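You operate a simulated robot arm through the tools that you are given. There is no shell and no other tool. Be economical: measure what you need, move in short steps, check, and stop when the job is done.

The job below is to be done with a simulated two-armed robot. You get a single attempt, and the scene is never put back.

TASK
Pick up the stacked cups with one hand, pass it to the other hand and put it on the top of the drawer chest. Take the blue varnish tin and put it on the board under the packing bench. Put the 40 mm ferrule box from the packing bench on the shelf under the wheel press and the 20 mm ferrule box on the third shelf from the top of the grey rack. Put the 50 mm wedge box from the clamp bench on the board under the clamp bench. Take the 30 mm long white box from the third shelf from the top of the brown rack and put it on the fourth shelf from the bottom of the brown rack. Lift the bead box lid open. Any order will do. Set down upright: stacked cups, blue varnish tin, ferrule box, wedge box.

The check looks at the end state, three seconds after you hand in, the way a careful person would. Anything else that was tipped, shoved, dropped, spilled or broken makes it a failure. A push-on lid holds only when it is set on centred and level and pressed home; a screw cap is set on level and turned clockwise until tight.

THE ROBOT
Two 7-joint arms with fingered hands on one trunk, on a base that drives. Base frame: it is fixed to the floor where the robot stands at the start and does not move with it; the origin is under the middle of the robot, x ahead of it, y to its left, z up; the surface under the hand at the start is at about z = 0.82. Readings come in m, degrees, newtons and seconds.
The left shoulder is at the start at [0.07, 0.169, 1.168], the right one opposite. With the tool pointing down near the work surface each hand reaches from about 0.26 to 0.68 m from the robot's upright axis, wherever it stands, measured 20 degrees to its own side. Places, roughly: bead box lid [-2.6, -1.2, 0.7]; blue varnish tin [0.75, 0, 0.75]; board under the clamp bench [-1, 0.6, 0.3]; board under the packing bench [0.7, 0.3, 0.3]; ferrule box [0.5, 1, 0.75]; fourth shelf of the brown rack [-4.7, 2.7, 1.2]; long white box [-4.5, 2.75, 0.75]; shelf under the wheel press [-3.7, -0.8, 0.3]; stacked cups (8x8x13 cm) [0.5, -0.1, 0.9]; third shelf of the grey rack [0.9, -2.9, 0.8]; top of the drawer chest [-2.8, 0.1, 0.6]; wedge box [-1, 1, 1]. Payload 3.4 kg a hand.
The TCP of each hand is the grasp point between the finger pads, 0.023 m short of the fingertips. In the tool frame z runs along the fingers and y along their closing line. Largest opening 0.116 m; the body of the gripper starts 0.065 m behind the TCP. The gripper is a hand of 4 fingers: y runs from the thumb to the fingers, the wrist lies at [0, 0, -0.211] in the tool frame.
Orientation is told as [roll, pitch, yaw] about the base's x, y, z axes, in that order, counted from this pose: with the fingers straight down and closing along the base's y, the tool's x points along the base's -x, its y along +y and its z along -z.

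THE INTERFACE
- The arms move only by the tool play_rows. It takes "left_steps", "right_steps" or both (then of equal length, played together; a hand with none holds still); each is a list of rows, each an object of numbers (a shift or turn left out is 0): "dx", "dy", "dz": the shift along the tool's x, y, z in m; "ax", "ay", "az": the turn, a rotation vector about the tool's x, y, z in degrees. In form: [{"dx": .., "dy": .., "dz": .., "ax": .., "ay": .., "az": ..}, ...]. A call has 1 to 8 rows; each row shifts and turns the commanded pose from where the row before left it, along the tool's axes as they then stand. Each row takes 0.2 s and may step no farther than 0.05 m and 8.6 degrees from the row before; otherwise, the whole call is refused. Where a pose cannot be reached the arm comes as near as it can. A force on the tool above 40 N (or 10 N above the force at the start of the call, whichever is more), or a blocked arm, ends the call early, and 0.2 s more pass. In this call time passes only in rows, and 0.2 s behind the last. It gives the time, the measured TCP pose, the force on the tool (base axes), the opening and the grip force at its end, in the units of the frame above (readings bear some noise), with the torque about the TCP (base axes, N m) and any sound that the robot's microphone picked up.
- Cameras (640 x 400 px; columns grow to the right, rows downward): "scene" is now at [0.1336, 0.01, 1.3912]; the picture's right is [0.11, -0.99, 0.00], its down [-0.61, -0.07, -0.79] and it looks along [0.78, 0.08, -0.62] (base axes); focal length 273 px, centre (320, 200). "left" rides on the left gripper at [-0.069, 0.001, -0.09] in its tool frame; the picture's right is [-0.01, -1.00, 0.00], its down [0.79, -0.01, -0.61] and it looks along [0.61, -0.01, 0.79] (tool axes); focal length 251 px, centre (320, 200). "right" rides on the right gripper at [0.069, 0.001, -0.09] in its tool frame; the picture's right is [-0.01, 1.00, 0.00], its down [-0.80, -0.01, -0.61] and it looks along [-0.61, -0.01, 0.80] (tool axes); focal length 251 px, centre (320, 200). There is no depth. A picture from a camera that has moved, and an enlarged one, comes with that camera's place and axes in the base frame and with its lens.
- get_image(camera): a new picture of that camera. No time passes.
- raise_lower(by): slides the trunk up (or, below 0, down) by that many m; the arms and the scene camera ride with it, the base frame stays. It gives what a move gives, with no picture.
- base_move(legs): drives the robot by 1 to 6 legs, each [ahead, left, turn to the left] in m, m and degrees, along the robot's own axes; the way and the turn of a leg run together, so that a leg with both is an arc; at most 1.5 m and 180 degrees a leg. The arms and the cameras ride along, it lands a little off, and it stops where it bumps. It gives what a move gives.
- finger_targets(finger1, finger2, finger3, thumb_bend, hand): sets how far each is bent, from 0 (flat) to 1 (curled in); at 0.3 the hand is open as for a grip, at 0.7 the pads meet at the TCP. One left out holds its place. A second passes; each finger stops where it meets its share of the squeeze, and holds until it gets a number again. It is the only way to open and close the hand. It gives what a move gives, with no picture; readings hold the bend of each and the force on the fingers (four entries, about 0 where the hand has none), thumb and palm.
- aim_head(pan, tilt): turns the head with the scene camera to pan (to the left, within 86 degrees either way) and tilt (down, from -29 to 69), counted from straight ahead of the robot. It gives what a move gives.
- zoom(camera, box): a new picture of the part [left, top, right, bottom] of that camera's present view, enlarged. No time passes.
- close_job(): hands the job in; it is judged then, once.

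Go step by step. Nothing tells you exact positions but the pictures and the camera data: compare them with the known pose of the tool, close in by small moves and look again before you grip or let go. The budget is 207 turns and 190 pictures, counting those below and the enlarged ones. Unless the task says otherwise, let go and move clear before handing in, and close with one line.

The tools are called as name(argument=value, ...) on one line, values as JSON. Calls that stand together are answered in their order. play_rows: Moves the arms, as the interface text tells. Its arguments: {"type":"object","properties":{"left_steps":{"type":"array"},"right_steps":{"type":"array"}},"required":[]} The other tools are called the same way: raise_lower (by) slides the trunk up or down; finger_targets (finger1, finger2, finger3, thumb_bend, hand) moves the fingers one by one; base_move (legs) drives the base; aim_head (pan, tilt) turns the head that bears the scene camera; get_image (camera) takes a picture; zoom (camera, box) takes an enlarged picture of a part of a camera's view; close_job () hands the job in.

At the start:

```text
t: 0.0
left_position: [0.3843, 0.2786, 1.1226]
left_ee_rot: [0.0, 0.0, 0.2]
left_wrist_force: [0.7, -0.5, -0.5]
left_wrist_torque: [-0.01, 0.02, 0.0]
left_width: 0.1158
left_grip_force: 0.1
left_shape: jaw
left_bend: [0.3, 0.3, 0.3, 0.3]
left_finger forces: [0.1, 0.0, 0.0, 0.0, 0.0, 0.0]
right_position: [0.5504, -0.1427, 1.1448]
right_ee_rot: [-0.1, 0.0, -0.1]
right_wrist_force: [0.1, 0.5, -0.3]
right_wrist_torque: [0.02, -0.02, -0.01]
right_width: 0.116
right_grip_force: 0.1
right_shape: jaw
right_bend: [0.3, 0.3, 0.3, 0.3]
right_finger forces: [0.0, 0.0, 0.0, 0.0, 0.0, 0.0]
trunk travel left (down, up): [-0.675, 0.265]
robot x, y, heading: [-0.0002, -0.0014, 0.0]
head pan, tilt: [6.1, 38.1]
```

scene: 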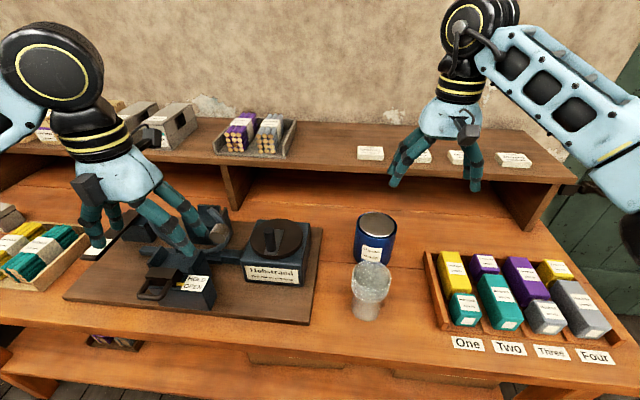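
right: 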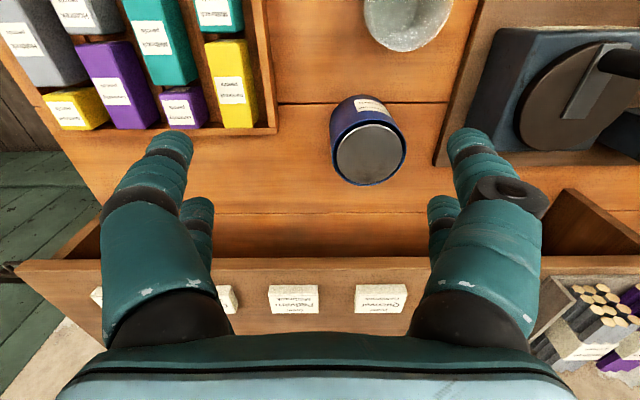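
left: 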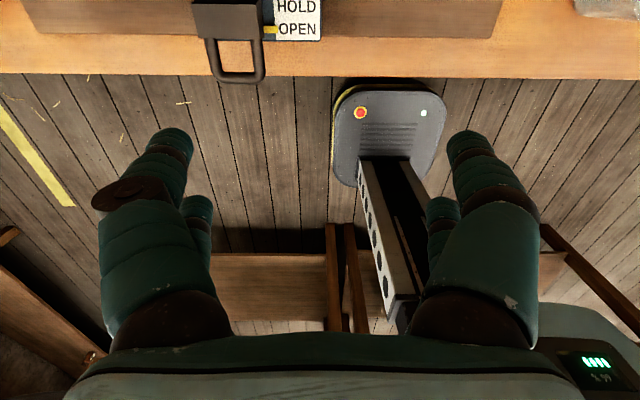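

I see the packing bench ahead with the cups and blue tin right of the middle. First I look around to find the boxes.

zoom(camera="scene", box=[320, 180, 640, 380])

aim_head(pan=60, tilt=38)

get_image(camera="scene")

```text
2.00 times, centred on (480, 280) of scene
camera zoom: at [0.1336, 0.01, 1.3912], right [0.11, -0.99, 0.0], down [-0.61, -0.07, -0.79], along [0.78, 0.08, -0.62], focal length 546 px, centre (0, 40)
```

zoom: 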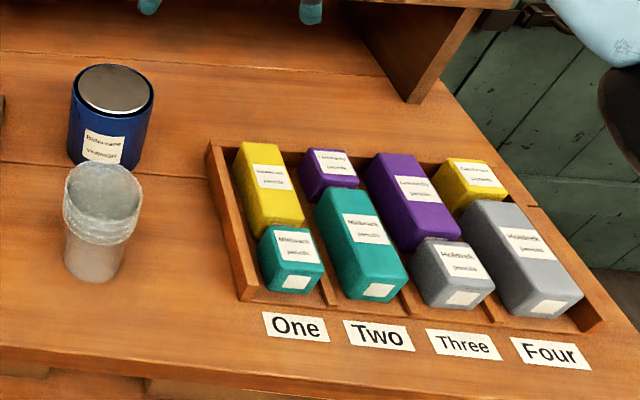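

```text
t: 1.2
left_position: [0.3852, 0.2796, 1.1234]
left_ee_rot: [0.0, 0.0, 0.1]
left_wrist_force: [0.1, -0.2, 0.8]
left_wrist_torque: [0.0, 0.02, 0.01]
left_width: 0.1161
left_grip_force: 0.1
left_shape: jaw
left_bend: [0.3, 0.3, 0.3, 0.3]
left_finger forces: [0.1, 0.1, 0.0, 0.0, 0.1, 0.0]
right_position: [0.5493, -0.1429, 1.1445]
right_ee_rot: [-0.1, -0.2, -0.1]
right_wrist_force: [-0.6, 0.5, 0.6]
right_wrist_torque: [0.03, -0.03, -0.02]
right_width: 0.1162
right_grip_force: 0.0
right_shape: jaw
right_bend: [0.3, 0.3, 0.3, 0.3]
right_finger forces: [0.0, 0.1, 0.0, 0.1, 0.0, 0.1]
trunk travel left (down, up): [-0.675, 0.265]
robot x, y, heading: [-0.0027, -0.002, -0.0]
head pan, tilt: [60.0, 38.0]
```

```text
185 pictures are left
camera scene: at [0.0911, 0.0756, 1.3913], right [0.87, -0.5, 0.0], down [-0.31, -0.53, -0.79], along [0.39, 0.68, -0.62], focal length 273 px, centre (320, 200)
```

scene: 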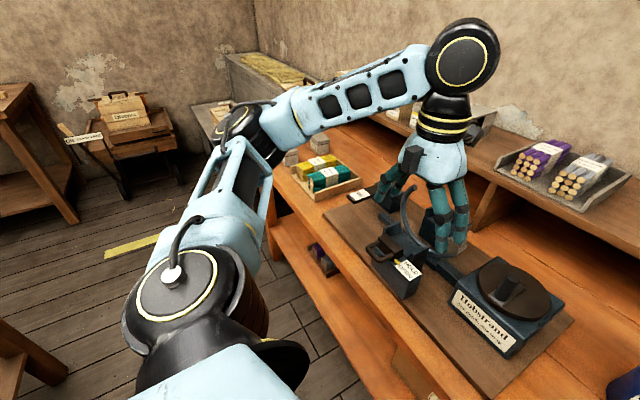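

The left end of the bench has a tray and small boxes behind it. I zoom in there.

zoom(camera="scene", box=[260, 120, 400, 208])

zoom(camera="scene", box=[200, 60, 520, 260])

```text
4.55 times, centred on (330, 164) of scene
camera zoom: at [0.0911, 0.0756, 1.3913], right [0.87, -0.5, 0.0], down [-0.31, -0.53, -0.79], along [0.39, 0.68, -0.62], focal length 1241 px, centre (274, 364)
```

zoom: 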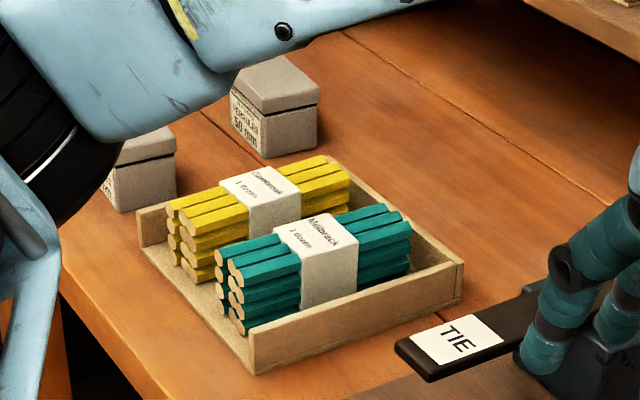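

```text
2.00 times, centred on (360, 160) of scene
camera zoom: at [0.0911, 0.0756, 1.3913], right [0.87, -0.5, 0.0], down [-0.31, -0.53, -0.79], along [0.39, 0.68, -0.62], focal length 546 px, centre (240, 280)
```

zoom: 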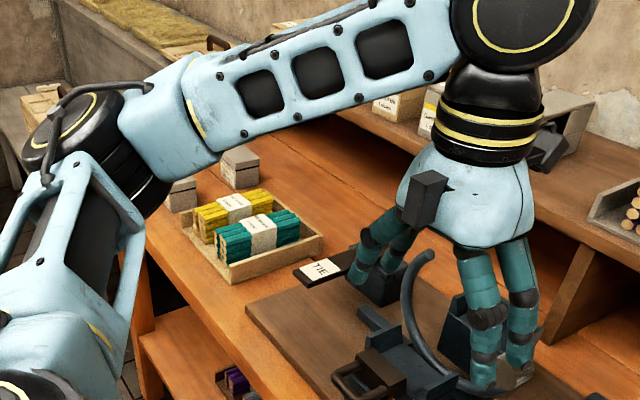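

The ferrule boxes stand behind the pencil tray at the far left. I begin with the cups, so I aim the head back at them and look closely.

aim_head(pan=0, tilt=48)

get_image(camera="scene")

zoom(camera="scene", box=[280, 150, 440, 250])

```text
t: 2.5
left_position: [0.3844, 0.2776, 1.1238]
left_ee_rot: [0.0, 0.0, 0.1]
left_wrist_force: [0.1, -0.2, 0.4]
left_wrist_torque: [0.0, 0.04, 0.02]
left_width: 0.1159
left_grip_force: 0.0
left_shape: jaw
left_bend: [0.3, 0.3, 0.3, 0.3]
left_finger forces: [0.1, 0.0, 0.0, 0.1, 0.1, 0.1]
right_position: [0.5503, -0.1419, 1.143]
right_ee_rot: [0.0, -0.1, -0.2]
right_wrist_force: [0.0, -0.5, -0.1]
right_wrist_torque: [0.01, 0.0, 0.01]
right_width: 0.1158
right_grip_force: 0.1
right_shape: jaw
right_bend: [0.3, 0.3, 0.3, 0.3]
right_finger forces: [0.0, 0.0, 0.1, 0.1, 0.0, 0.0]
trunk travel left (down, up): [-0.675, 0.265]
robot x, y, heading: [0.0008, 0.0034, -0.0]
head pan, tilt: [0.0, 48.0]
```

```text
182 pictures are left
camera scene: at [0.1267, 0.0009, 1.3769], right [0.0, -1.0, 0.0], down [-0.74, 0.0, -0.67], along [0.67, 0.0, -0.74], focal length 273 px, centre (320, 200)
```

scene: 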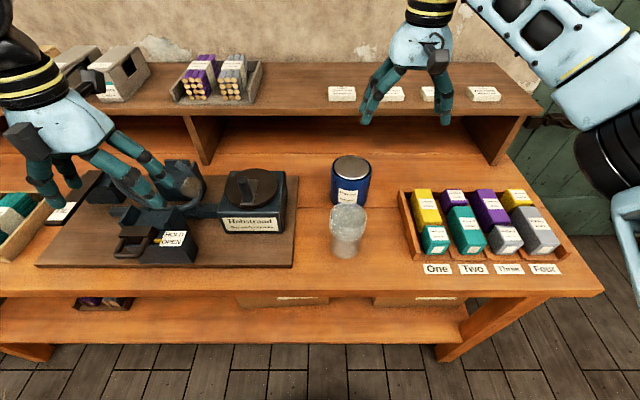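

```text
4.00 times, centred on (360, 200) of scene
camera zoom: at [0.1267, 0.0009, 1.3769], right [0.0, -1.0, 0.0], down [-0.74, 0.0, -0.67], along [0.67, 0.0, -0.74], focal length 1092 px, centre (160, 200)
```

zoom: 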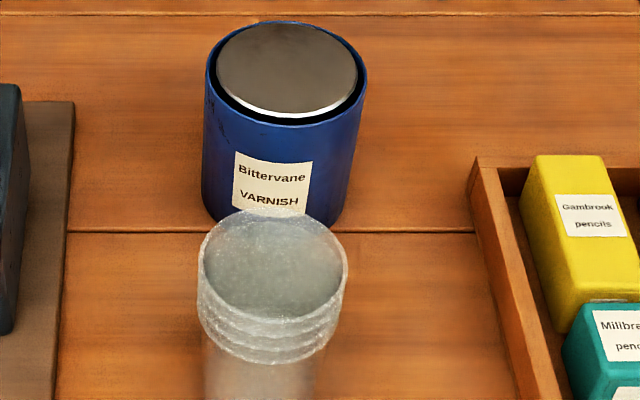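

The cups stand at about (0.478, -0.057) and the tin at (0.645, -0.08). Before planning the grips I look at the shape of the hand.

zoom(camera="scene", box=[0, 70, 240, 220])

zoom(camera="scene", box=[330, 0, 490, 130])

```text
2.67 times, centred on (120, 145) of scene
camera zoom: at [0.1267, 0.0009, 1.3769], right [0.0, -1.0, 0.0], down [-0.74, 0.0, -0.67], along [0.67, 0.0, -0.74], focal length 728 px, centre (853, 347)
```

zoom: 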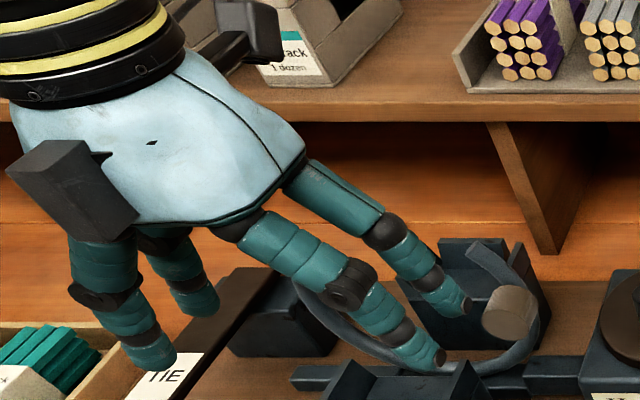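

```text
3.08 times, centred on (410, 65) of scene
camera zoom: at [0.1267, 0.0009, 1.3769], right [0.0, -1.0, 0.0], down [-0.74, 0.0, -0.67], along [0.67, 0.0, -0.74], focal length 840 px, centre (43, 615)
```

zoom: 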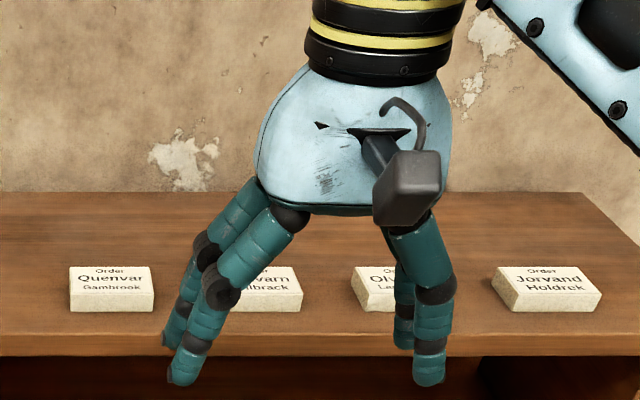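

The hand has two fingers a side, spread about 3.6 cm. I move the right hand above the cups and look with its camera.

play_rows(right_steps=[{"dx": 0.018, "dy": 0.0212, "dz": 0.02}, {"dx": 0.018, "dy": 0.0212, "dz": 0.025}, {"dx": 0.018, "dy": 0.0212, "dz": 0.025}, {"dx": 0.018, "dy": 0.0212, "dz": 0.025}])

get_image(camera="right")

get_image(camera="scene")

```text
t: 3.5
left_position: [0.3842, 0.2792, 1.1246]
left_ee_rot: [-0.1, 0.0, 0.0]
left_wrist_force: [0.2, 0.8, 0.0]
left_wrist_torque: [-0.01, -0.01, 0.03]
left_width: 0.1158
left_grip_force: 0.0
left_shape: jaw
left_bend: [0.3, 0.3, 0.3, 0.3]
left_finger forces: [0.1, 0.0, 0.0, 0.1, 0.1, 0.0]
right_position: [0.4787, -0.0546, 1.0494]
right_ee_rot: [0.1, -0.1, -0.1]
right_wrist_force: [-0.5, 0.8, 0.6]
right_wrist_torque: [-0.02, -0.02, 0.0]
right_width: 0.1158
right_grip_force: 0.1
right_shape: jaw
right_bend: [0.3, 0.3, 0.3, 0.3]
right_finger forces: [0.0, 0.0, 0.0, 0.0, 0.0, 0.0]
trunk travel left (down, up): [-0.675, 0.265]
robot x, y, heading: [0.0009, 0.0017, 0.2]
head pan, tilt: [0.0, 48.0]
```

```text
178 pictures are left
camera right: at [0.4089, -0.0548, 1.1391], right [0.01, 1.0, 0.0], down [0.79, -0.01, 0.61], along [0.61, -0.01, -0.79], focal length 251 px, centre (320, 200)
```

right: 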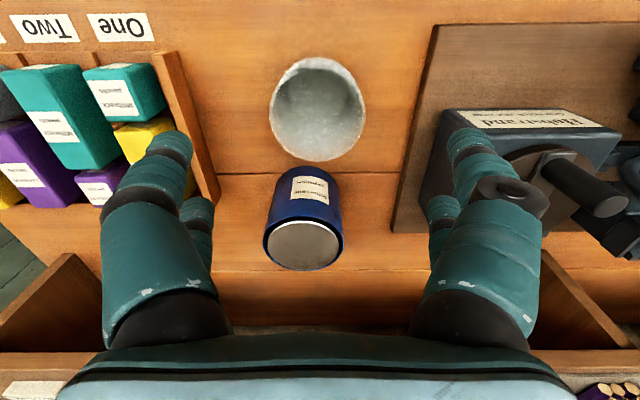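

```text
177 pictures are left
camera scene: at [0.1267, 0.0015, 1.3769], right [0.0, -1.0, 0.0], down [-0.74, 0.0, -0.67], along [0.67, 0.0, -0.74], focal length 273 px, centre (320, 200)
```

scene: 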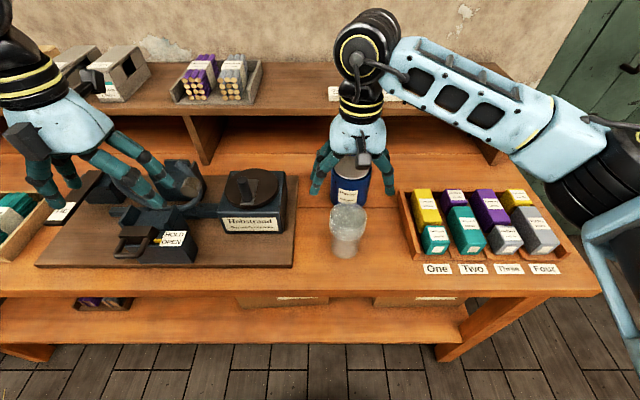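

The cups' rim is centred at about (0.470, -0.057). I lower the right hand around it and check before closing.

play_rows(right_steps=[{"dx": 0.008, "dy": -0.0025, "dz": 0.022}, {"dz": 0.03}, {"dz": 0.03}, {"dz": 0.03}, {"dz": 0.03}])

get_image(camera="right")

zoom(camera="scene", box=[260, 130, 440, 280])

```text
t: 4.7
left_position: [0.384, 0.278, 1.1247]
left_ee_rot: [0.0, 0.1, 0.1]
left_wrist_force: [0.8, 0.6, 0.0]
left_wrist_torque: [-0.03, -0.02, 0.01]
left_width: 0.1159
left_grip_force: 0.0
left_shape: jaw
left_bend: [0.3, 0.3, 0.3, 0.3]
left_finger forces: [0.0, 0.1, 0.0, 0.0, 0.0, 0.0]
right_position: [0.4708, -0.0589, 0.9027]
right_ee_rot: [0.0, 0.0, -0.1]
right_wrist_force: [0.0, 0.0, 0.5]
right_wrist_torque: [0.01, 0.02, 0.02]
right_width: 0.1161
right_grip_force: 0.0
right_shape: jaw
right_bend: [0.3, 0.3, 0.3, 0.3]
right_finger forces: [0.0, 0.0, 0.1, 0.0, 0.0, 0.0]
trunk travel left (down, up): [-0.675, 0.265]
robot x, y, heading: [-0.0005, 0.0001, -0.2]
head pan, tilt: [0.0, 48.0]
```

```text
176 pictures are left
camera right: at [0.4017, -0.0586, 0.9928], right [0.01, 1.0, 0.0], down [0.79, -0.01, 0.61], along [0.61, -0.01, -0.79], focal length 251 px, centre (320, 200)
```

right: 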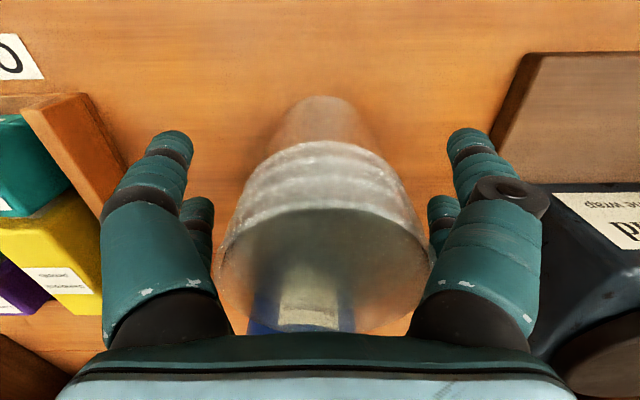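

```text
2.67 times, centred on (350, 205) of scene
camera zoom: at [0.1271, 0.0008, 1.3769], right [0.0, -1.0, 0.0], down [-0.74, 0.0, -0.67], along [0.67, 0.0, -0.74], focal length 728 px, centre (240, 187)
```

zoom: 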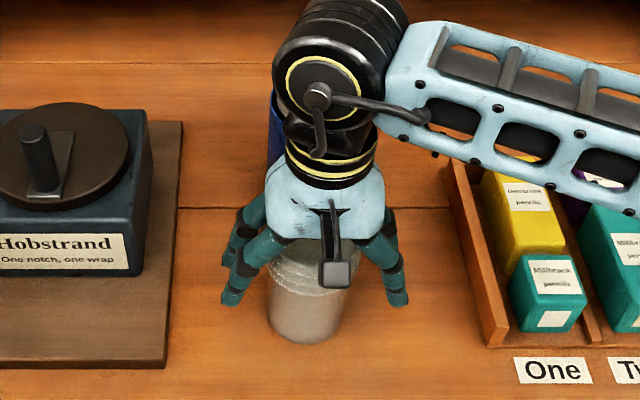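

The cup stack is centred between the fingers. I close gently.

finger_targets(hand="right", finger1=0.5, finger2=0.5, finger3=0.5, thumb_bend=0.5)

zoom(camera="right", box=[80, 50, 560, 350])

```text
t: 5.7
left_position: [0.3838, 0.279, 1.1236]
left_ee_rot: [-0.1, 0.0, 0.2]
left_wrist_force: [0.9, 0.4, -0.7]
left_wrist_torque: [0.04, 0.04, 0.01]
left_width: 0.1157
left_grip_force: 0.0
left_shape: jaw
left_bend: [0.3, 0.3, 0.3, 0.3]
left_finger forces: [0.1, 0.0, 0.0, 0.1, 0.0, 0.0]
right_position: [0.4711, -0.0589, 0.9042]
right_ee_rot: [0.0, 0.0, -0.1]
right_wrist_force: [0.1, 0.4, 1.5]
right_wrist_torque: [0.02, -0.05, 0.0]
right_width: 0.0591
right_grip_force: 6.9
right_shape: fingers
right_bend: [0.5, 0.49, 0.49, 0.5]
right_finger forces: [0.0, 7.2, 6.6, 0.0, 0.0, 0.0]
trunk travel left (down, up): [-0.675, 0.265]
robot x, y, heading: [0.0015, 0.0017, 0.1]
head pan, tilt: [0.0, 48.0]
```

```text
1.33 times, centred on (320, 200) of right
camera zoom: at [0.4013, -0.0585, 0.9934], right [0.01, 1.0, 0.0], down [0.79, -0.01, 0.61], along [0.61, -0.01, -0.79], focal length 335 px, centre (320, 200)
```

zoom: 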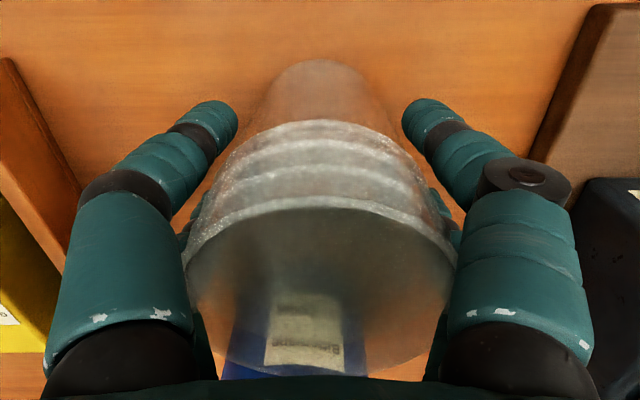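

Only the far pair of fingers touches, so the cup sits about 1 cm further forward than the hand. I open, shift forward 9 mm, and close again.

finger_targets(hand="right", finger1=0.38, finger2=0.38, finger3=0.38, thumb_bend=0.38)

play_rows(right_steps=[{"dx": -0.01, "dy": 0.002}])

finger_targets(hand="right", finger1=0.53, finger2=0.53, finger3=0.53, thumb_bend=0.53)

zoom(camera="scene", box=[260, 130, 440, 280])

```text
t: 6.7
left_position: [0.3839, 0.2784, 1.1236]
left_ee_rot: [0.0, -0.1, 0.2]
left_wrist_force: [0.1, 0.0, 0.7]
left_wrist_torque: [-0.01, 0.0, 0.02]
left_width: 0.116
left_grip_force: 0.1
left_shape: jaw
left_bend: [0.3, 0.3, 0.3, 0.3]
left_finger forces: [0.0, 0.0, 0.0, 0.0, 0.0, 0.1]
right_position: [0.4701, -0.0596, 0.9039]
right_ee_rot: [0.1, -0.1, -0.1]
right_wrist_force: [0.4, 0.1, -0.4]
right_wrist_torque: [0.01, 0.0, -0.01]
right_width: 0.0933
right_grip_force: 0.1
right_shape: fingers
right_bend: [0.38, 0.38, 0.38, 0.38]
right_finger forces: [0.1, 0.3, 0.2, 0.0, 0.0, 0.0]
trunk travel left (down, up): [-0.675, 0.265]
robot x, y, heading: [-0.0014, 0.0012, -0.1]
head pan, tilt: [0.0, 48.0]
```

```text
t: 7.1
left_position: [0.3848, 0.2779, 1.1237]
left_ee_rot: [-0.1, 0.0, 0.2]
left_wrist_force: [0.0, -0.8, 0.2]
left_wrist_torque: [0.01, 0.01, -0.01]
left_width: 0.1161
left_grip_force: 0.0
left_shape: jaw
left_bend: [0.3, 0.3, 0.3, 0.3]
left_finger forces: [0.0, 0.0, 0.1, 0.0, 0.0, 0.0]
right_position: [0.4826, -0.0567, 0.904]
right_ee_rot: [0.0, -0.1, -0.1]
right_wrist_force: [-0.2, 0.1, -0.7]
right_wrist_torque: [0.01, -0.03, 0.01]
right_width: 0.0932
right_grip_force: 0.0
right_shape: fingers
right_bend: [0.38, 0.38, 0.38, 0.38]
right_finger forces: [0.1, 0.0, 0.1, 0.1, 0.1, 0.0]
trunk travel left (down, up): [-0.675, 0.265]
robot x, y, heading: [0.0018, -0.001, -0.2]
head pan, tilt: [0.0, 48.0]
```

```text
t: 8.1
left_position: [0.3845, 0.2782, 1.1242]
left_ee_rot: [0.0, 0.1, 0.0]
left_wrist_force: [0.5, 0.1, 0.7]
left_wrist_torque: [-0.01, 0.0, -0.02]
left_width: 0.1161
left_grip_force: 0.1
left_shape: jaw
left_bend: [0.3, 0.3, 0.3, 0.3]
left_finger forces: [0.1, 0.1, 0.1, 0.0, 0.0, 0.1]
right_position: [0.4814, -0.0572, 0.904]
right_ee_rot: [0.0, -0.1, 0.0]
right_wrist_force: [0.7, -0.5, 0.8]
right_wrist_torque: [0.0, 0.02, 0.01]
right_width: 0.0582
right_grip_force: 4.6
right_shape: fingers
right_bend: [0.5, 0.51, 0.51, 0.5]
right_finger forces: [3.4, 1.6, 1.3, 0.0, 3.6, 0.0]
trunk travel left (down, up): [-0.675, 0.265]
robot x, y, heading: [0.0002, 0.0032, -0.1]
head pan, tilt: [0.0, 48.0]
```

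```text
2.67 times, centred on (350, 205) of scene
camera zoom: at [0.1266, 0.0009, 1.3769], right [0.0, -1.0, 0.0], down [-0.74, 0.0, -0.67], along [0.67, 0.0, -0.74], focal length 728 px, centre (240, 187)
```

zoom: 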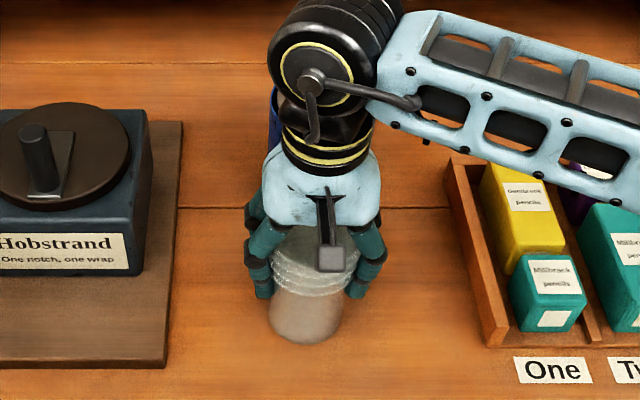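

All four fingers now touch. I squeeze a little more and lift 10 cm.

finger_targets(hand="right", finger1=0.58, finger2=0.58, finger3=0.58, thumb_bend=0.58)

play_rows(right_steps=[{"dz": -0.01}, {"dz": -0.02}, {"dz": -0.03}, {"dz": -0.04}, {"dz": -0.04}, {"dz": -0.04}])

get_image(camera="scene")

```text
t: 9.1
left_position: [0.3847, 0.2774, 1.1241]
left_ee_rot: [0.0, 0.0, 0.0]
left_wrist_force: [0.0, 0.7, -0.4]
left_wrist_torque: [-0.01, 0.02, -0.01]
left_width: 0.1163
left_grip_force: 0.1
left_shape: jaw
left_bend: [0.3, 0.3, 0.3, 0.3]
left_finger forces: [0.0, 0.0, 0.0, 0.0, 0.0, 0.1]
right_position: [0.4819, -0.0574, 0.9038]
right_ee_rot: [0.0, -0.1, -0.1]
right_wrist_force: [-0.6, -0.5, -0.6]
right_wrist_torque: [-0.02, -0.01, -0.03]
right_width: 0.0567
right_grip_force: 10.8
right_shape: fingers
right_bend: [0.51, 0.51, 0.52, 0.51]
right_finger forces: [6.3, 4.0, 3.4, 0.0, 7.1, 0.0]
trunk travel left (down, up): [-0.675, 0.265]
robot x, y, heading: [-0.0004, 0.0011, 0.0]
head pan, tilt: [0.0, 48.0]
```

```text
t: 10.5
left_position: [0.3832, 0.2802, 1.1239]
left_ee_rot: [0.0, 0.0, 0.2]
left_wrist_force: [-1.2, 0.5, 0.0]
left_wrist_torque: [0.0, 0.0, -0.01]
left_width: 0.1158
left_grip_force: 0.0
left_shape: jaw
left_bend: [0.3, 0.3, 0.3, 0.3]
left_finger forces: [0.0, 0.0, 0.0, 0.0, 0.0, 0.0]
right_position: [0.4798, -0.0595, 1.087]
right_ee_rot: [0.1, -0.1, -0.1]
right_wrist_force: [-0.3, -0.6, -0.8]
right_wrist_torque: [-0.01, -0.04, -0.03]
right_width: 0.0566
right_grip_force: 10.5
right_shape: fingers
right_bend: [0.51, 0.51, 0.52, 0.52]
right_finger forces: [6.1, 4.5, 3.4, 0.0, 6.9, 0.0]
trunk travel left (down, up): [-0.675, 0.265]
robot x, y, heading: [0.0031, 0.002, 0.0]
head pan, tilt: [0.0, 48.0]
```

```text
172 pictures are left
camera scene: at [0.1261, 0.0014, 1.3769], right [0.0, -1.0, 0.0], down [-0.74, 0.0, -0.67], along [0.67, 0.0, -0.74], focal length 273 px, centre (320, 200)
```

scene: 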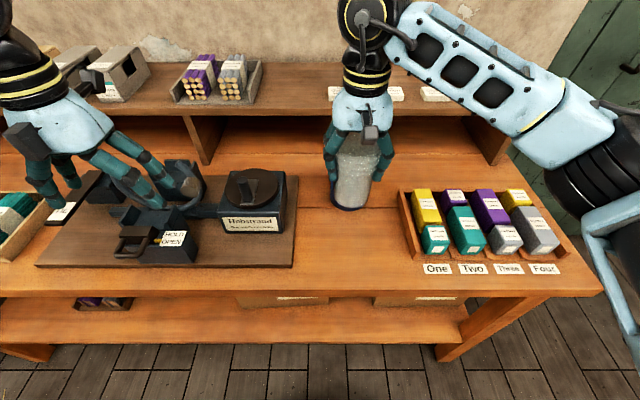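

The cups are lifted cleanly. Now I turn the left hand to a horizontal pose, pointing forward-right, to receive them below the right fingers.

play_rows(left_steps=[{"ax": 4.18, "ay": -5.97, "az": 4.18}, {"ax": 4.18, "ay": -5.97, "az": 4.18}, {"ax": 4.18, "ay": -5.97, "az": 4.18}, {"ax": 4.18, "ay": -5.97, "az": 4.18}, {"ax": 4.18, "ay": -5.97, "az": 4.18}, {"ax": 4.18, "ay": -5.97, "az": 4.18}, {"ax": 4.18, "ay": -5.97, "az": 4.18}])

play_rows(left_steps=[{"ax": 4.18, "ay": -5.97, "az": 4.18}, {"ax": 4.18, "ay": -5.97, "az": 4.18}, {"ax": 4.18, "ay": -5.97, "az": 4.18}, {"ax": 4.18, "ay": -5.97, "az": 4.18}, {"ax": 4.18, "ay": -5.97, "az": 4.18}, {"ax": 4.18, "ay": -5.97, "az": 4.18}], right_steps=[{"dy": 0.01, "dx": -0.004}, {"dy": 0.01, "dx": -0.004}, {"dy": 0.01, "dx": -0.004}, {"dy": 0.01, "dx": -0.004}, {"dy": 0.01, "dx": -0.004}, {"dy": 0.01}])

get_image(camera="scene")

```text
t: 12.1
left_position: [0.3842, 0.2789, 1.1241]
left_ee_rot: [-21.9, -46.8, -21.7]
left_wrist_force: [0.9, 0.3, 0.2]
left_wrist_torque: [0.01, -0.02, 0.01]
left_width: 0.1156
left_grip_force: 0.0
left_shape: jaw
left_bend: [0.3, 0.3, 0.3, 0.3]
left_finger forces: [0.0, 0.0, 0.0, 0.1, 0.0, 0.1]
right_position: [0.4804, -0.0592, 1.087]
right_ee_rot: [0.0, 0.0, -0.2]
right_wrist_force: [0.3, -0.3, -0.5]
right_wrist_torque: [0.0, 0.04, 0.0]
right_width: 0.0569
right_grip_force: 10.4
right_shape: fingers
right_bend: [0.51, 0.51, 0.52, 0.52]
right_finger forces: [6.2, 4.5, 3.5, 0.0, 7.0, 0.0]
trunk travel left (down, up): [-0.675, 0.265]
robot x, y, heading: [-0.0042, -0.0032, 0.2]
head pan, tilt: [0.0, 48.0]
```

```text
t: 13.5
left_position: [0.3847, 0.2803, 1.1229]
left_ee_rot: [171.2, -90.0, 118.8]
left_wrist_force: [-0.1, 0.2, -0.1]
left_wrist_torque: [0.0, -0.03, -0.05]
left_width: 0.1158
left_grip_force: 0.0
left_shape: jaw
left_bend: [0.3, 0.3, 0.3, 0.3]
left_finger forces: [0.1, 0.0, 0.0, 0.0, 0.1, 0.0]
right_position: [0.5002, 0.0038, 1.0862]
right_ee_rot: [0.0, -0.2, -0.1]
right_wrist_force: [0.5, -0.6, 0.2]
right_wrist_torque: [-0.01, 0.01, 0.01]
right_width: 0.0566
right_grip_force: 10.6
right_shape: fingers
right_bend: [0.51, 0.51, 0.52, 0.52]
right_finger forces: [6.2, 4.5, 3.5, 0.0, 6.9, 0.0]
trunk travel left (down, up): [-0.675, 0.265]
robot x, y, heading: [-0.0008, 0.0002, -0.0]
head pan, tilt: [0.0, 48.0]
```

```text
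171 pictures are left
camera scene: at [0.1274, 0.0019, 1.3768], right [0.0, -1.0, 0.0], down [-0.74, 0.0, -0.67], along [0.67, 0.0, -0.74], focal length 273 px, centre (320, 200)
```

scene: 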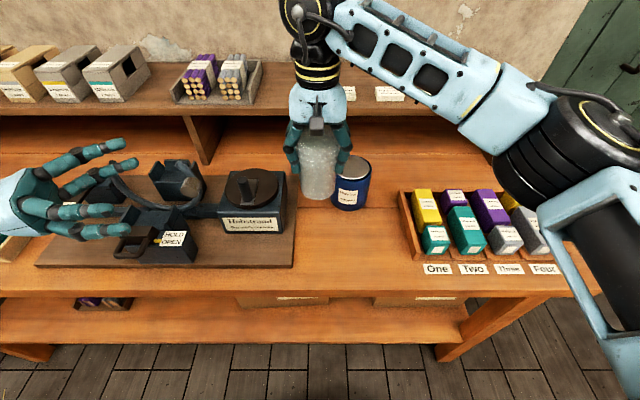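

The left hand is horizontal. I bring it to a standoff beside the lower part of the cups and check from both cameras.

play_rows(left_steps=[{"dx": 0.03, "dz": 0.03}, {"dx": 0.03, "dy": 0.0034, "dz": 0.035}, {"dx": 0.03, "dy": 0.005, "dz": 0.035}, {"dy": 0.005, "dz": 0.035}, {"dz": 0.035}])

get_image(camera="left")

get_image(camera="scene")

```text
t: 14.7
left_position: [0.3753, 0.1604, 1.0797]
left_ee_rot: [4.6, -89.8, -74.5]
left_wrist_force: [0.4, -0.2, 0.1]
left_wrist_torque: [-0.01, 0.01, -0.01]
left_width: 0.1159
left_grip_force: 0.0
left_shape: jaw
left_bend: [0.3, 0.3, 0.3, 0.3]
left_finger forces: [0.0, 0.0, 0.0, 0.0, 0.0, 0.0]
left hand out of reach, approached as far as the arm can: row 2, 3, 4, 5
right_position: [0.5004, 0.0023, 1.0866]
right_ee_rot: [0.0, 0.0, -0.2]
right_wrist_force: [-0.4, 0.0, -1.0]
right_wrist_torque: [0.0, 0.0, 0.01]
right_width: 0.0563
right_grip_force: 10.2
right_shape: fingers
right_bend: [0.51, 0.51, 0.52, 0.52]
right_finger forces: [6.3, 4.4, 3.5, 0.0, 6.9, 0.0]
trunk travel left (down, up): [-0.675, 0.265]
robot x, y, heading: [-0.0022, 0.0009, -0.1]
head pan, tilt: [0.0, 48.0]
```

```text
170 pictures are left
camera left: at [0.3464, 0.2429, 1.1495], right [-0.94, -0.34, 0.01], down [-0.22, 0.57, -0.79], along [0.27, -0.75, -0.61], focal length 251 px, centre (320, 200)
```

left: 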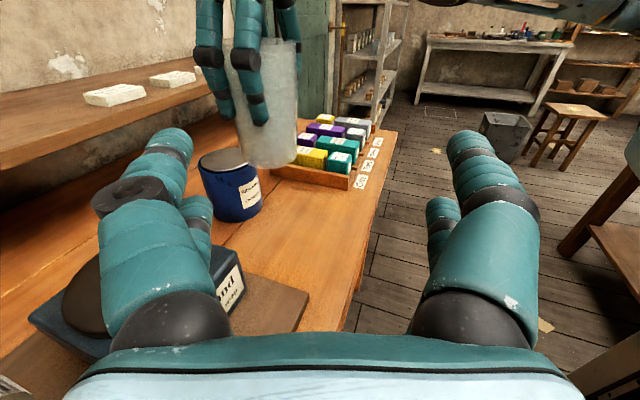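

```text
169 pictures are left
camera scene: at [0.1264, 0.0004, 1.3769], right [0.0, -1.0, 0.0], down [-0.74, 0.0, -0.67], along [0.67, 0.0, -0.74], focal length 273 px, centre (320, 200)
```

scene: 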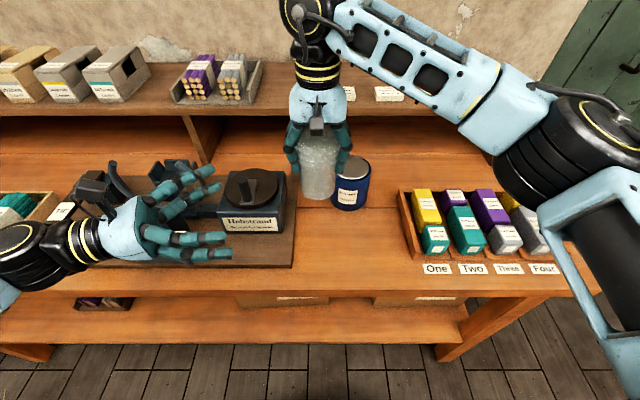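

The left arm hit its limit with that yaw. I turn it to point more nearly forward and see if it can settle.

play_rows(left_steps=[{"ax": -8}, {"ax": -8}, {"ax": -8}, {"ax": -8}, {"ax": -8}], right_steps=[{"dx": -0.01, "dy": 0.01, "dz": -0.01}, {"dx": -0.02, "dy": 0.01, "dz": -0.01}, {"dx": -0.02, "dy": 0.01, "dz": -0.01}, {"dx": -0.02, "dy": 0.01, "dz": -0.01}, {"dx": -0.02, "dy": 0.01, "dz": -0.01}])

```text
t: 15.9
left_position: [0.4533, 0.2119, 1.1059]
left_ee_rot: [-118.3, -89.9, 84.2]
left_wrist_force: [0.3, -0.1, 0.2]
left_wrist_torque: [0.0, 0.0, 0.0]
left_width: 0.1159
left_grip_force: 0.1
left_shape: jaw
left_bend: [0.3, 0.3, 0.3, 0.3]
left_finger forces: [0.0, 0.0, 0.0, 0.0, 0.0, 0.1]
left hand out of reach, approached as far as the arm can: row 2, 3, 4, 5
right_position: [0.5545, 0.0332, 1.1209]
right_ee_rot: [0.0, 0.0, 0.0]
right_wrist_force: [-0.3, -0.9, -0.6]
right_wrist_torque: [-0.02, 0.01, 0.0]
right_width: 0.0565
right_grip_force: 10.2
right_shape: fingers
right_bend: [0.51, 0.51, 0.52, 0.52]
right_finger forces: [6.1, 4.3, 3.4, 0.1, 6.9, 0.0]
right hand out of reach, approached as far as the arm can: row 4, 5
trunk travel left (down, up): [-0.675, 0.265]
robot x, y, heading: [0.003, -0.0016, 0.0]
head pan, tilt: [0.0, 48.0]
```

Both arms are cramped at this height. I raise the trunk 0.2 m so the hands work lower relative to the shoulders.

raise_lower(by=0.2)

play_rows(left_steps=[{"dx": 0.04, "ax": 5}, {"dx": 0.04, "ax": 5}, {"dx": 0.04}, {"dx": 0.04}, {"dx": 0.04}], right_steps=[{"dz": 0.04}, {"dz": 0.04}, {"dz": 0.04}, {"dz": 0.04}, {"dz": 0.04}])

get_image(camera="scene")

```text
t: 18.1
left_position: [0.4527, 0.2117, 1.3066]
left_ee_rot: [-156.9, -89.9, 122.7]
left_wrist_force: [0.7, 0.5, -0.7]
left_wrist_torque: [0.02, 0.0, -0.03]
left_width: 0.1158
left_grip_force: 0.0
left_shape: jaw
left_bend: [0.3, 0.3, 0.3, 0.3]
left_finger forces: [0.0, 0.0, 0.0, 0.1, 0.0, 0.0]
right_position: [0.553, 0.0342, 1.3211]
right_ee_rot: [0.0, -0.1, 0.0]
right_wrist_force: [0.5, 0.0, -1.0]
right_wrist_torque: [0.01, 0.03, 0.03]
right_width: 0.0566
right_grip_force: 10.3
right_shape: fingers
right_bend: [0.51, 0.51, 0.52, 0.52]
right_finger forces: [6.1, 4.4, 3.5, 0.0, 6.7, 0.0]
trunk travel left (down, up): [-0.875, 0.065]
robot x, y, heading: [0.0029, 0.0015, 0.2]
head pan, tilt: [0.0, 48.0]
```

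```text
t: 19.3
left_position: [0.3814, 0.267, 1.187]
left_ee_rot: [-140.6, -90.0, 96.6]
left_wrist_force: [0.3, -0.3, 0.0]
left_wrist_torque: [-0.03, 0.0, 0.03]
left_width: 0.1159
left_grip_force: 0.0
left_shape: jaw
left_bend: [0.3, 0.3, 0.3, 0.3]
left_finger forces: [0.0, 0.0, 0.0, 0.0, 0.1, 0.0]
left hand out of reach, approached as far as the arm can: row 1, 2, 3, 4, 5
right_position: [0.5541, 0.0349, 1.1243]
right_ee_rot: [0.0, -0.1, -0.1]
right_wrist_force: [0.6, -0.3, -0.1]
right_wrist_torque: [-0.02, 0.0, 0.0]
right_width: 0.0562
right_grip_force: 10.4
right_shape: fingers
right_bend: [0.51, 0.51, 0.52, 0.52]
right_finger forces: [6.0, 4.4, 3.5, 0.0, 6.7, 0.0]
trunk travel left (down, up): [-0.875, 0.065]
robot x, y, heading: [0.0006, -0.0005, -0.0]
head pan, tilt: [0.0, 48.0]
```

```text
168 pictures are left
camera scene: at [0.1266, 0.0013, 1.577], right [0.0, -1.0, 0.0], down [-0.74, 0.0, -0.67], along [0.67, 0.0, -0.74], focal length 273 px, centre (320, 200)
```

scene: 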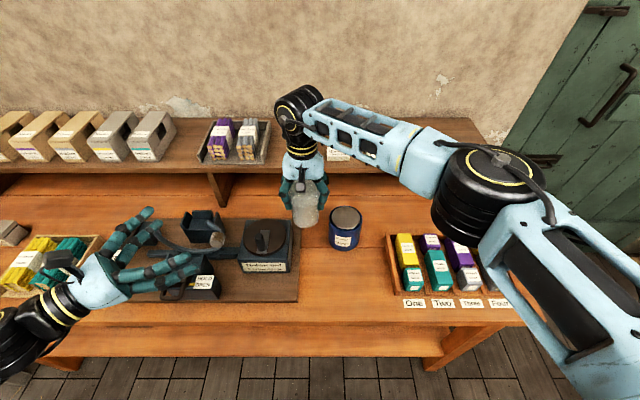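

Going lower made it worse; horizontal works best near shoulder height. I bring both hands back up and turn the left to point straight ahead.

play_rows(left_steps=[{"dx": -0.04, "ax": -5}, {"dx": -0.04, "ax": -8}, {"dx": -0.03, "ax": -8}, {"dx": -0.02, "ax": -8}, {"ax": -8}, {"dz": 0.02}], right_steps=[{"dz": -0.03}, {"dz": -0.03}, {"dz": -0.03}, {"dz": -0.03}, {"dz": -0.03}, {"dz": -0.03}])

get_image(camera="scene")

```text
t: 20.7
left_position: [0.4733, 0.334, 1.2684]
left_ee_rot: [-115.2, -89.9, 107.9]
left_wrist_force: [0.3, -0.5, 0.6]
left_wrist_torque: [0.0, 0.0, -0.01]
left_width: 0.1158
left_grip_force: 0.0
left_shape: jaw
left_bend: [0.3, 0.3, 0.3, 0.3]
left_finger forces: [0.0, 0.0, 0.0, 0.0, 0.1, 0.0]
left hand out of reach, approached as far as the arm can: row 2, 3, 4, 5
right_position: [0.5551, 0.0355, 1.3026]
right_ee_rot: [0.0, 0.0, 0.0]
right_wrist_force: [0.4, 0.4, 0.0]
right_wrist_torque: [-0.01, 0.05, -0.01]
right_width: 0.0564
right_grip_force: 9.9
right_shape: fingers
right_bend: [0.51, 0.51, 0.52, 0.52]
right_finger forces: [5.8, 4.5, 3.5, 0.0, 6.7, 0.0]
trunk travel left (down, up): [-0.875, 0.065]
robot x, y, heading: [0.0005, -0.003, 0.3]
head pan, tilt: [0.0, 48.0]
```

```text
167 pictures are left
camera scene: at [0.128, 0.0026, 1.5767], right [0.0, -1.0, 0.0], down [-0.74, 0.0, -0.67], along [0.67, 0.0, -0.74], focal length 273 px, centre (320, 200)
```

scene: 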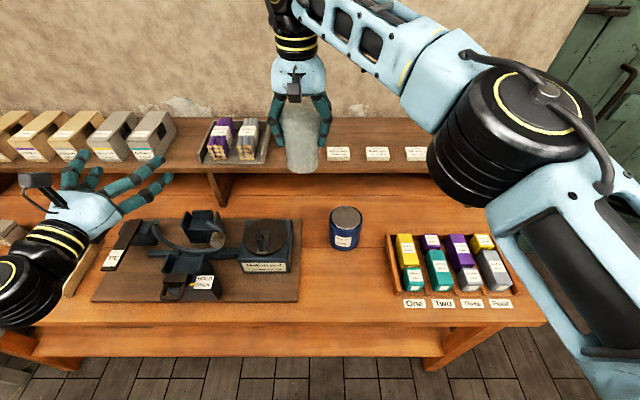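

The left hand now points nearly straight ahead and is in reach. I move it forward and inward to explore.

play_rows(left_steps=[{"dz": 0.035, "dx": -0.005}, {"dz": 0.035}, {"dz": 0.02, "dy": -0.03}, {"dy": -0.035}, {"dy": -0.035}, {"dy": -0.035}])

get_image(camera="left")

```text
t: 22.1
left_position: [0.548, 0.1845, 1.2753]
left_ee_rot: [-98.0, -89.9, 90.9]
left_wrist_force: [0.6, -1.5, -0.4]
left_wrist_torque: [0.0, -0.01, 0.01]
left_width: 0.1157
left_grip_force: 0.0
left_shape: jaw
left_bend: [0.3, 0.3, 0.3, 0.3]
left_finger forces: [0.0, 0.1, 0.0, 0.0, 0.0, 0.0]
right_position: [0.5557, 0.0323, 1.302]
right_ee_rot: [0.1, 0.1, -0.1]
right_wrist_force: [-0.2, -0.7, -0.9]
right_wrist_torque: [0.01, 0.0, 0.03]
right_width: 0.0562
right_grip_force: 10.6
right_shape: fingers
right_bend: [0.51, 0.51, 0.52, 0.52]
right_finger forces: [5.8, 4.5, 3.5, 0.1, 6.8, 0.0]
trunk travel left (down, up): [-0.875, 0.065]
robot x, y, heading: [-0.0034, 0.0017, -0.0]
head pan, tilt: [0.0, 48.0]
```

```text
166 pictures are left
camera left: at [0.4593, 0.194, 1.3443], right [-0.12, -0.99, 0.01], down [-0.6, 0.07, -0.79], along [0.79, -0.1, -0.61], focal length 251 px, centre (320, 200)
```

left: 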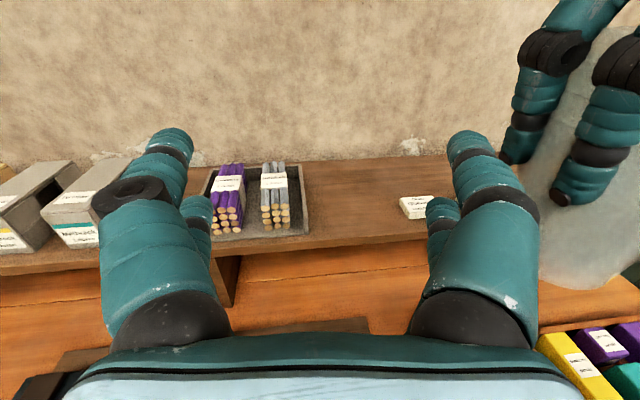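

The left hand reaches there. I will put the open left hand just below the cups, then lower the cups straight down between its fingers.

play_rows(left_steps=[{"dx": 0.04}, {"dx": 0.04}, {"dx": 0.03}, {"dy": -0.035, "dz": 0.01, "ax": 4.5}, {"dy": -0.035, "dz": 0.01, "ax": 4.5}, {"dy": -0.035, "dz": 0.01, "ax": 4.5}, {"dy": -0.035, "dz": 0.01, "ax": 4.5}])

get_image(camera="left")

get_image(camera="scene")

```text
t: 23.7
left_position: [0.552, 0.0418, 1.1635]
left_ee_rot: [-158.8, -89.9, 133.5]
left_wrist_force: [0.1, -0.6, -0.5]
left_wrist_torque: [0.04, -0.02, 0.01]
left_width: 0.1158
left_grip_force: 0.1
left_shape: jaw
left_bend: [0.3, 0.3, 0.3, 0.3]
left_finger forces: [0.1, 0.0, 0.0, 0.1, 0.0, 0.1]
right_position: [0.5546, 0.0315, 1.3018]
right_ee_rot: [0.2, -0.1, -0.1]
right_wrist_force: [-0.7, -0.3, -0.5]
right_wrist_torque: [-0.01, 0.01, -0.01]
right_width: 0.056
right_grip_force: 10.4
right_shape: fingers
right_bend: [0.51, 0.51, 0.52, 0.52]
right_finger forces: [5.7, 4.5, 3.6, 0.1, 6.7, 0.0]
trunk travel left (down, up): [-0.875, 0.065]
robot x, y, heading: [-0.0014, 0.0004, -0.4]
head pan, tilt: [0.0, 48.0]
```

```text
165 pictures are left
camera left: at [0.4711, 0.0785, 1.2318], right [-0.43, -0.9, 0.01], down [-0.55, 0.25, -0.8], along [0.72, -0.34, -0.61], focal length 251 px, centre (320, 200)
```

left: 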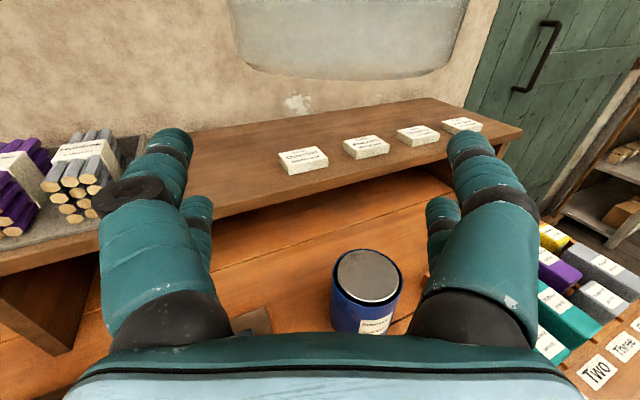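

```text
164 pictures are left
camera scene: at [0.1271, -0.0002, 1.5769], right [0.0, -1.0, 0.0], down [-0.74, 0.0, -0.67], along [0.67, 0.0, -0.74], focal length 273 px, centre (320, 200)
```

scene: 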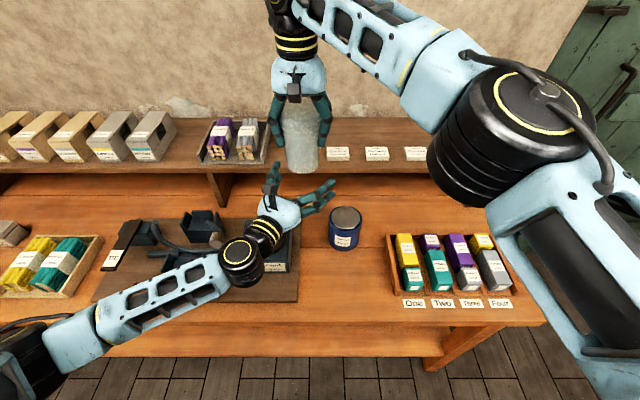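

The left hand is in place below. I centre it by 9 mm and lower the cups between its fingers.

play_rows(left_steps=[{"dy": -0.0085, "dz": 0.004}, {}, {}, {}, {}, {}], right_steps=[{}, {"dz": 0.02}, {"dz": 0.02}, {"dz": 0.015}, {"dz": 0.015}, {"dz": 0.011}])

get_image(camera="left")

zoom(camera="scene", box=[220, 60, 380, 260])

```text
t: 25.1
left_position: [0.5509, 0.0317, 1.163]
left_ee_rot: [-141.9, -89.9, 116.6]
left_wrist_force: [0.3, 0.2, 0.3]
left_wrist_torque: [0.02, -0.01, 0.04]
left_width: 0.1158
left_grip_force: 0.1
left_shape: jaw
left_bend: [0.3, 0.3, 0.3, 0.3]
left_finger forces: [0.0, 0.0, 0.0, 0.0, 0.0, 0.0]
right_position: [0.5551, 0.0346, 1.2222]
right_ee_rot: [0.0, 0.0, -0.1]
right_wrist_force: [0.5, 0.1, 0.0]
right_wrist_torque: [0.02, 0.01, 0.0]
right_width: 0.0562
right_grip_force: 9.9
right_shape: fingers
right_bend: [0.51, 0.51, 0.52, 0.52]
right_finger forces: [5.8, 4.5, 3.5, 0.0, 6.7, 0.0]
trunk travel left (down, up): [-0.875, 0.065]
robot x, y, heading: [-0.0018, 0.0003, 0.1]
head pan, tilt: [0.0, 48.0]
```

```text
163 pictures are left
camera left: at [0.4714, 0.0697, 1.2321], right [-0.43, -0.9, 0.01], down [-0.55, 0.25, -0.8], along [0.72, -0.34, -0.61], focal length 251 px, centre (320, 200)
```

left: 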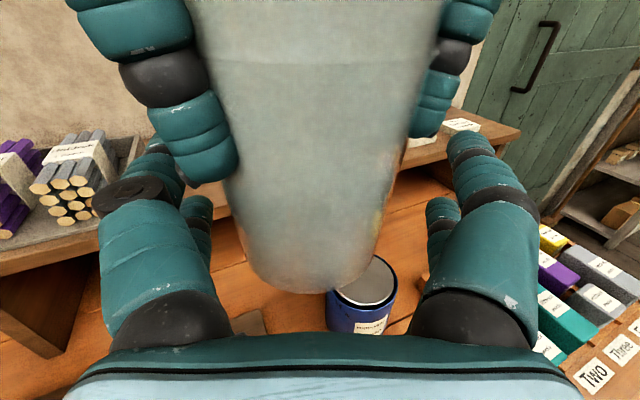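

```text
2.00 times, centred on (300, 160) of scene
camera zoom: at [0.1272, 0.0007, 1.5769], right [0.0, -1.0, 0.0], down [-0.74, 0.0, -0.67], along [0.67, 0.0, -0.74], focal length 546 px, centre (360, 280)
```

zoom: 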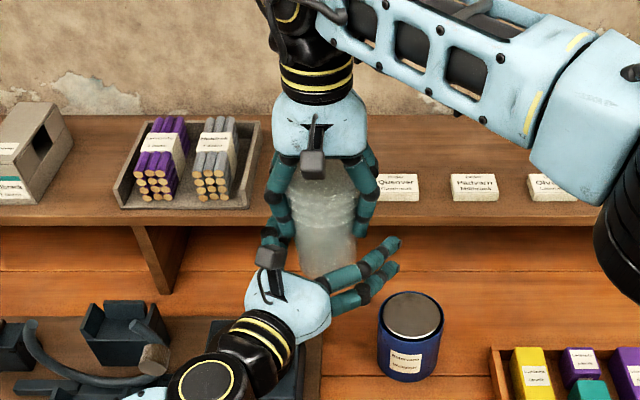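

The cups hang between the left fingers. I close the left hand.

finger_targets(hand="left", finger1=0.5, finger2=0.5, finger3=0.5, thumb_bend=0.5)

get_image(camera="left")

```text
t: 26.1
left_position: [0.5515, 0.0322, 1.1643]
left_ee_rot: [-148.6, -89.8, 123.4]
left_wrist_force: [3.7, 4.7, -0.7]
left_wrist_torque: [-0.02, 0.06, 0.03]
left_width: 0.0639
left_grip_force: 2.5
left_shape: fingers
left_bend: [0.47, 0.48, 0.5, 0.5]
left_finger forces: [3.3, 2.2, 0.2, 0.1, 0.0, 0.0]
right_position: [0.5557, 0.0347, 1.2233]
right_ee_rot: [0.0, -0.1, -0.1]
right_wrist_force: [-2.7, -5.1, 0.7]
right_wrist_torque: [-0.24, 0.12, -0.06]
right_width: 0.0561
right_grip_force: 10.6
right_shape: fingers
right_bend: [0.51, 0.52, 0.52, 0.52]
right_finger forces: [5.2, 3.4, 4.4, 0.1, 9.1, 0.0]
trunk travel left (down, up): [-0.875, 0.065]
robot x, y, heading: [0.002, -0.0024, 0.1]
head pan, tilt: [0.0, 48.0]
```

```text
161 pictures are left
camera left: at [0.4712, 0.07, 1.2322], right [-0.42, -0.91, 0.01], down [-0.55, 0.25, -0.8], along [0.72, -0.34, -0.61], focal length 251 px, centre (320, 200)
```

left: 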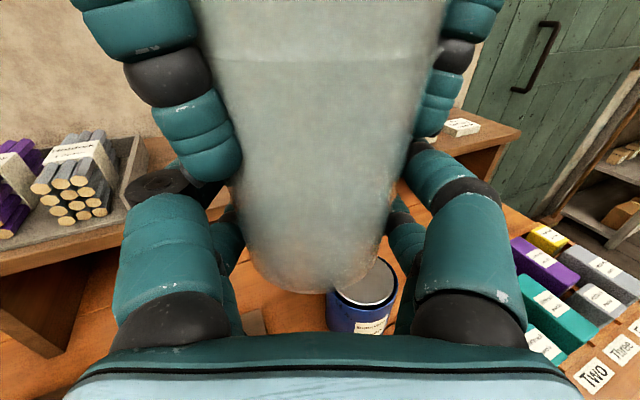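

Only one side touches. I shift the left hand 3 mm away from that side and close further.

play_rows(left_steps=[{"dy": 0.004}])

finger_targets(hand="left", finger1=0.54, finger2=0.54, finger3=0.56, thumb_bend=0.56)

```text
t: 26.5
left_position: [0.5518, 0.0358, 1.1628]
left_ee_rot: [-151.4, -89.9, 126.2]
left_wrist_force: [1.4, 0.0, 0.5]
left_wrist_torque: [0.03, 0.01, 0.0]
left_width: 0.0627
left_grip_force: 2.0
left_shape: fingers
left_bend: [0.48, 0.48, 0.5, 0.49]
left_finger forces: [1.6, 1.1, 0.1, 0.0, 1.0, 0.0]
right_position: [0.5549, 0.0363, 1.2221]
right_ee_rot: [-0.1, 0.0, 0.0]
right_wrist_force: [-1.9, -0.3, -1.5]
right_wrist_torque: [-0.1, 0.15, -0.01]
right_width: 0.0562
right_grip_force: 10.8
right_shape: fingers
right_bend: [0.51, 0.52, 0.52, 0.52]
right_finger forces: [6.1, 4.4, 3.7, 0.0, 7.5, 0.0]
trunk travel left (down, up): [-0.875, 0.065]
robot x, y, heading: [-0.0006, 0.0019, 0.2]
head pan, tilt: [0.0, 48.0]
```

```text
t: 27.5
left_position: [0.553, 0.0359, 1.1616]
left_ee_rot: [-149.1, -89.9, 123.9]
left_wrist_force: [1.4, -3.5, 0.9]
left_wrist_torque: [0.15, -0.07, 0.0]
left_width: 0.0608
left_grip_force: 9.4
left_shape: fingers
left_bend: [0.48, 0.49, 0.52, 0.51]
left_finger forces: [4.4, 3.7, 3.3, 0.1, 7.0, 0.0]
right_position: [0.5556, 0.0352, 1.2219]
right_ee_rot: [0.0, -0.1, 0.0]
right_wrist_force: [-0.2, 2.3, -2.3]
right_wrist_torque: [0.03, 0.09, 0.02]
right_width: 0.056
right_grip_force: 10.6
right_shape: fingers
right_bend: [0.51, 0.51, 0.52, 0.52]
right_finger forces: [7.0, 5.1, 3.3, 0.0, 6.2, 0.1]
trunk travel left (down, up): [-0.875, 0.065]
robot x, y, heading: [0.0008, -0.0004, 0.0]
head pan, tilt: [0.0, 48.0]
```

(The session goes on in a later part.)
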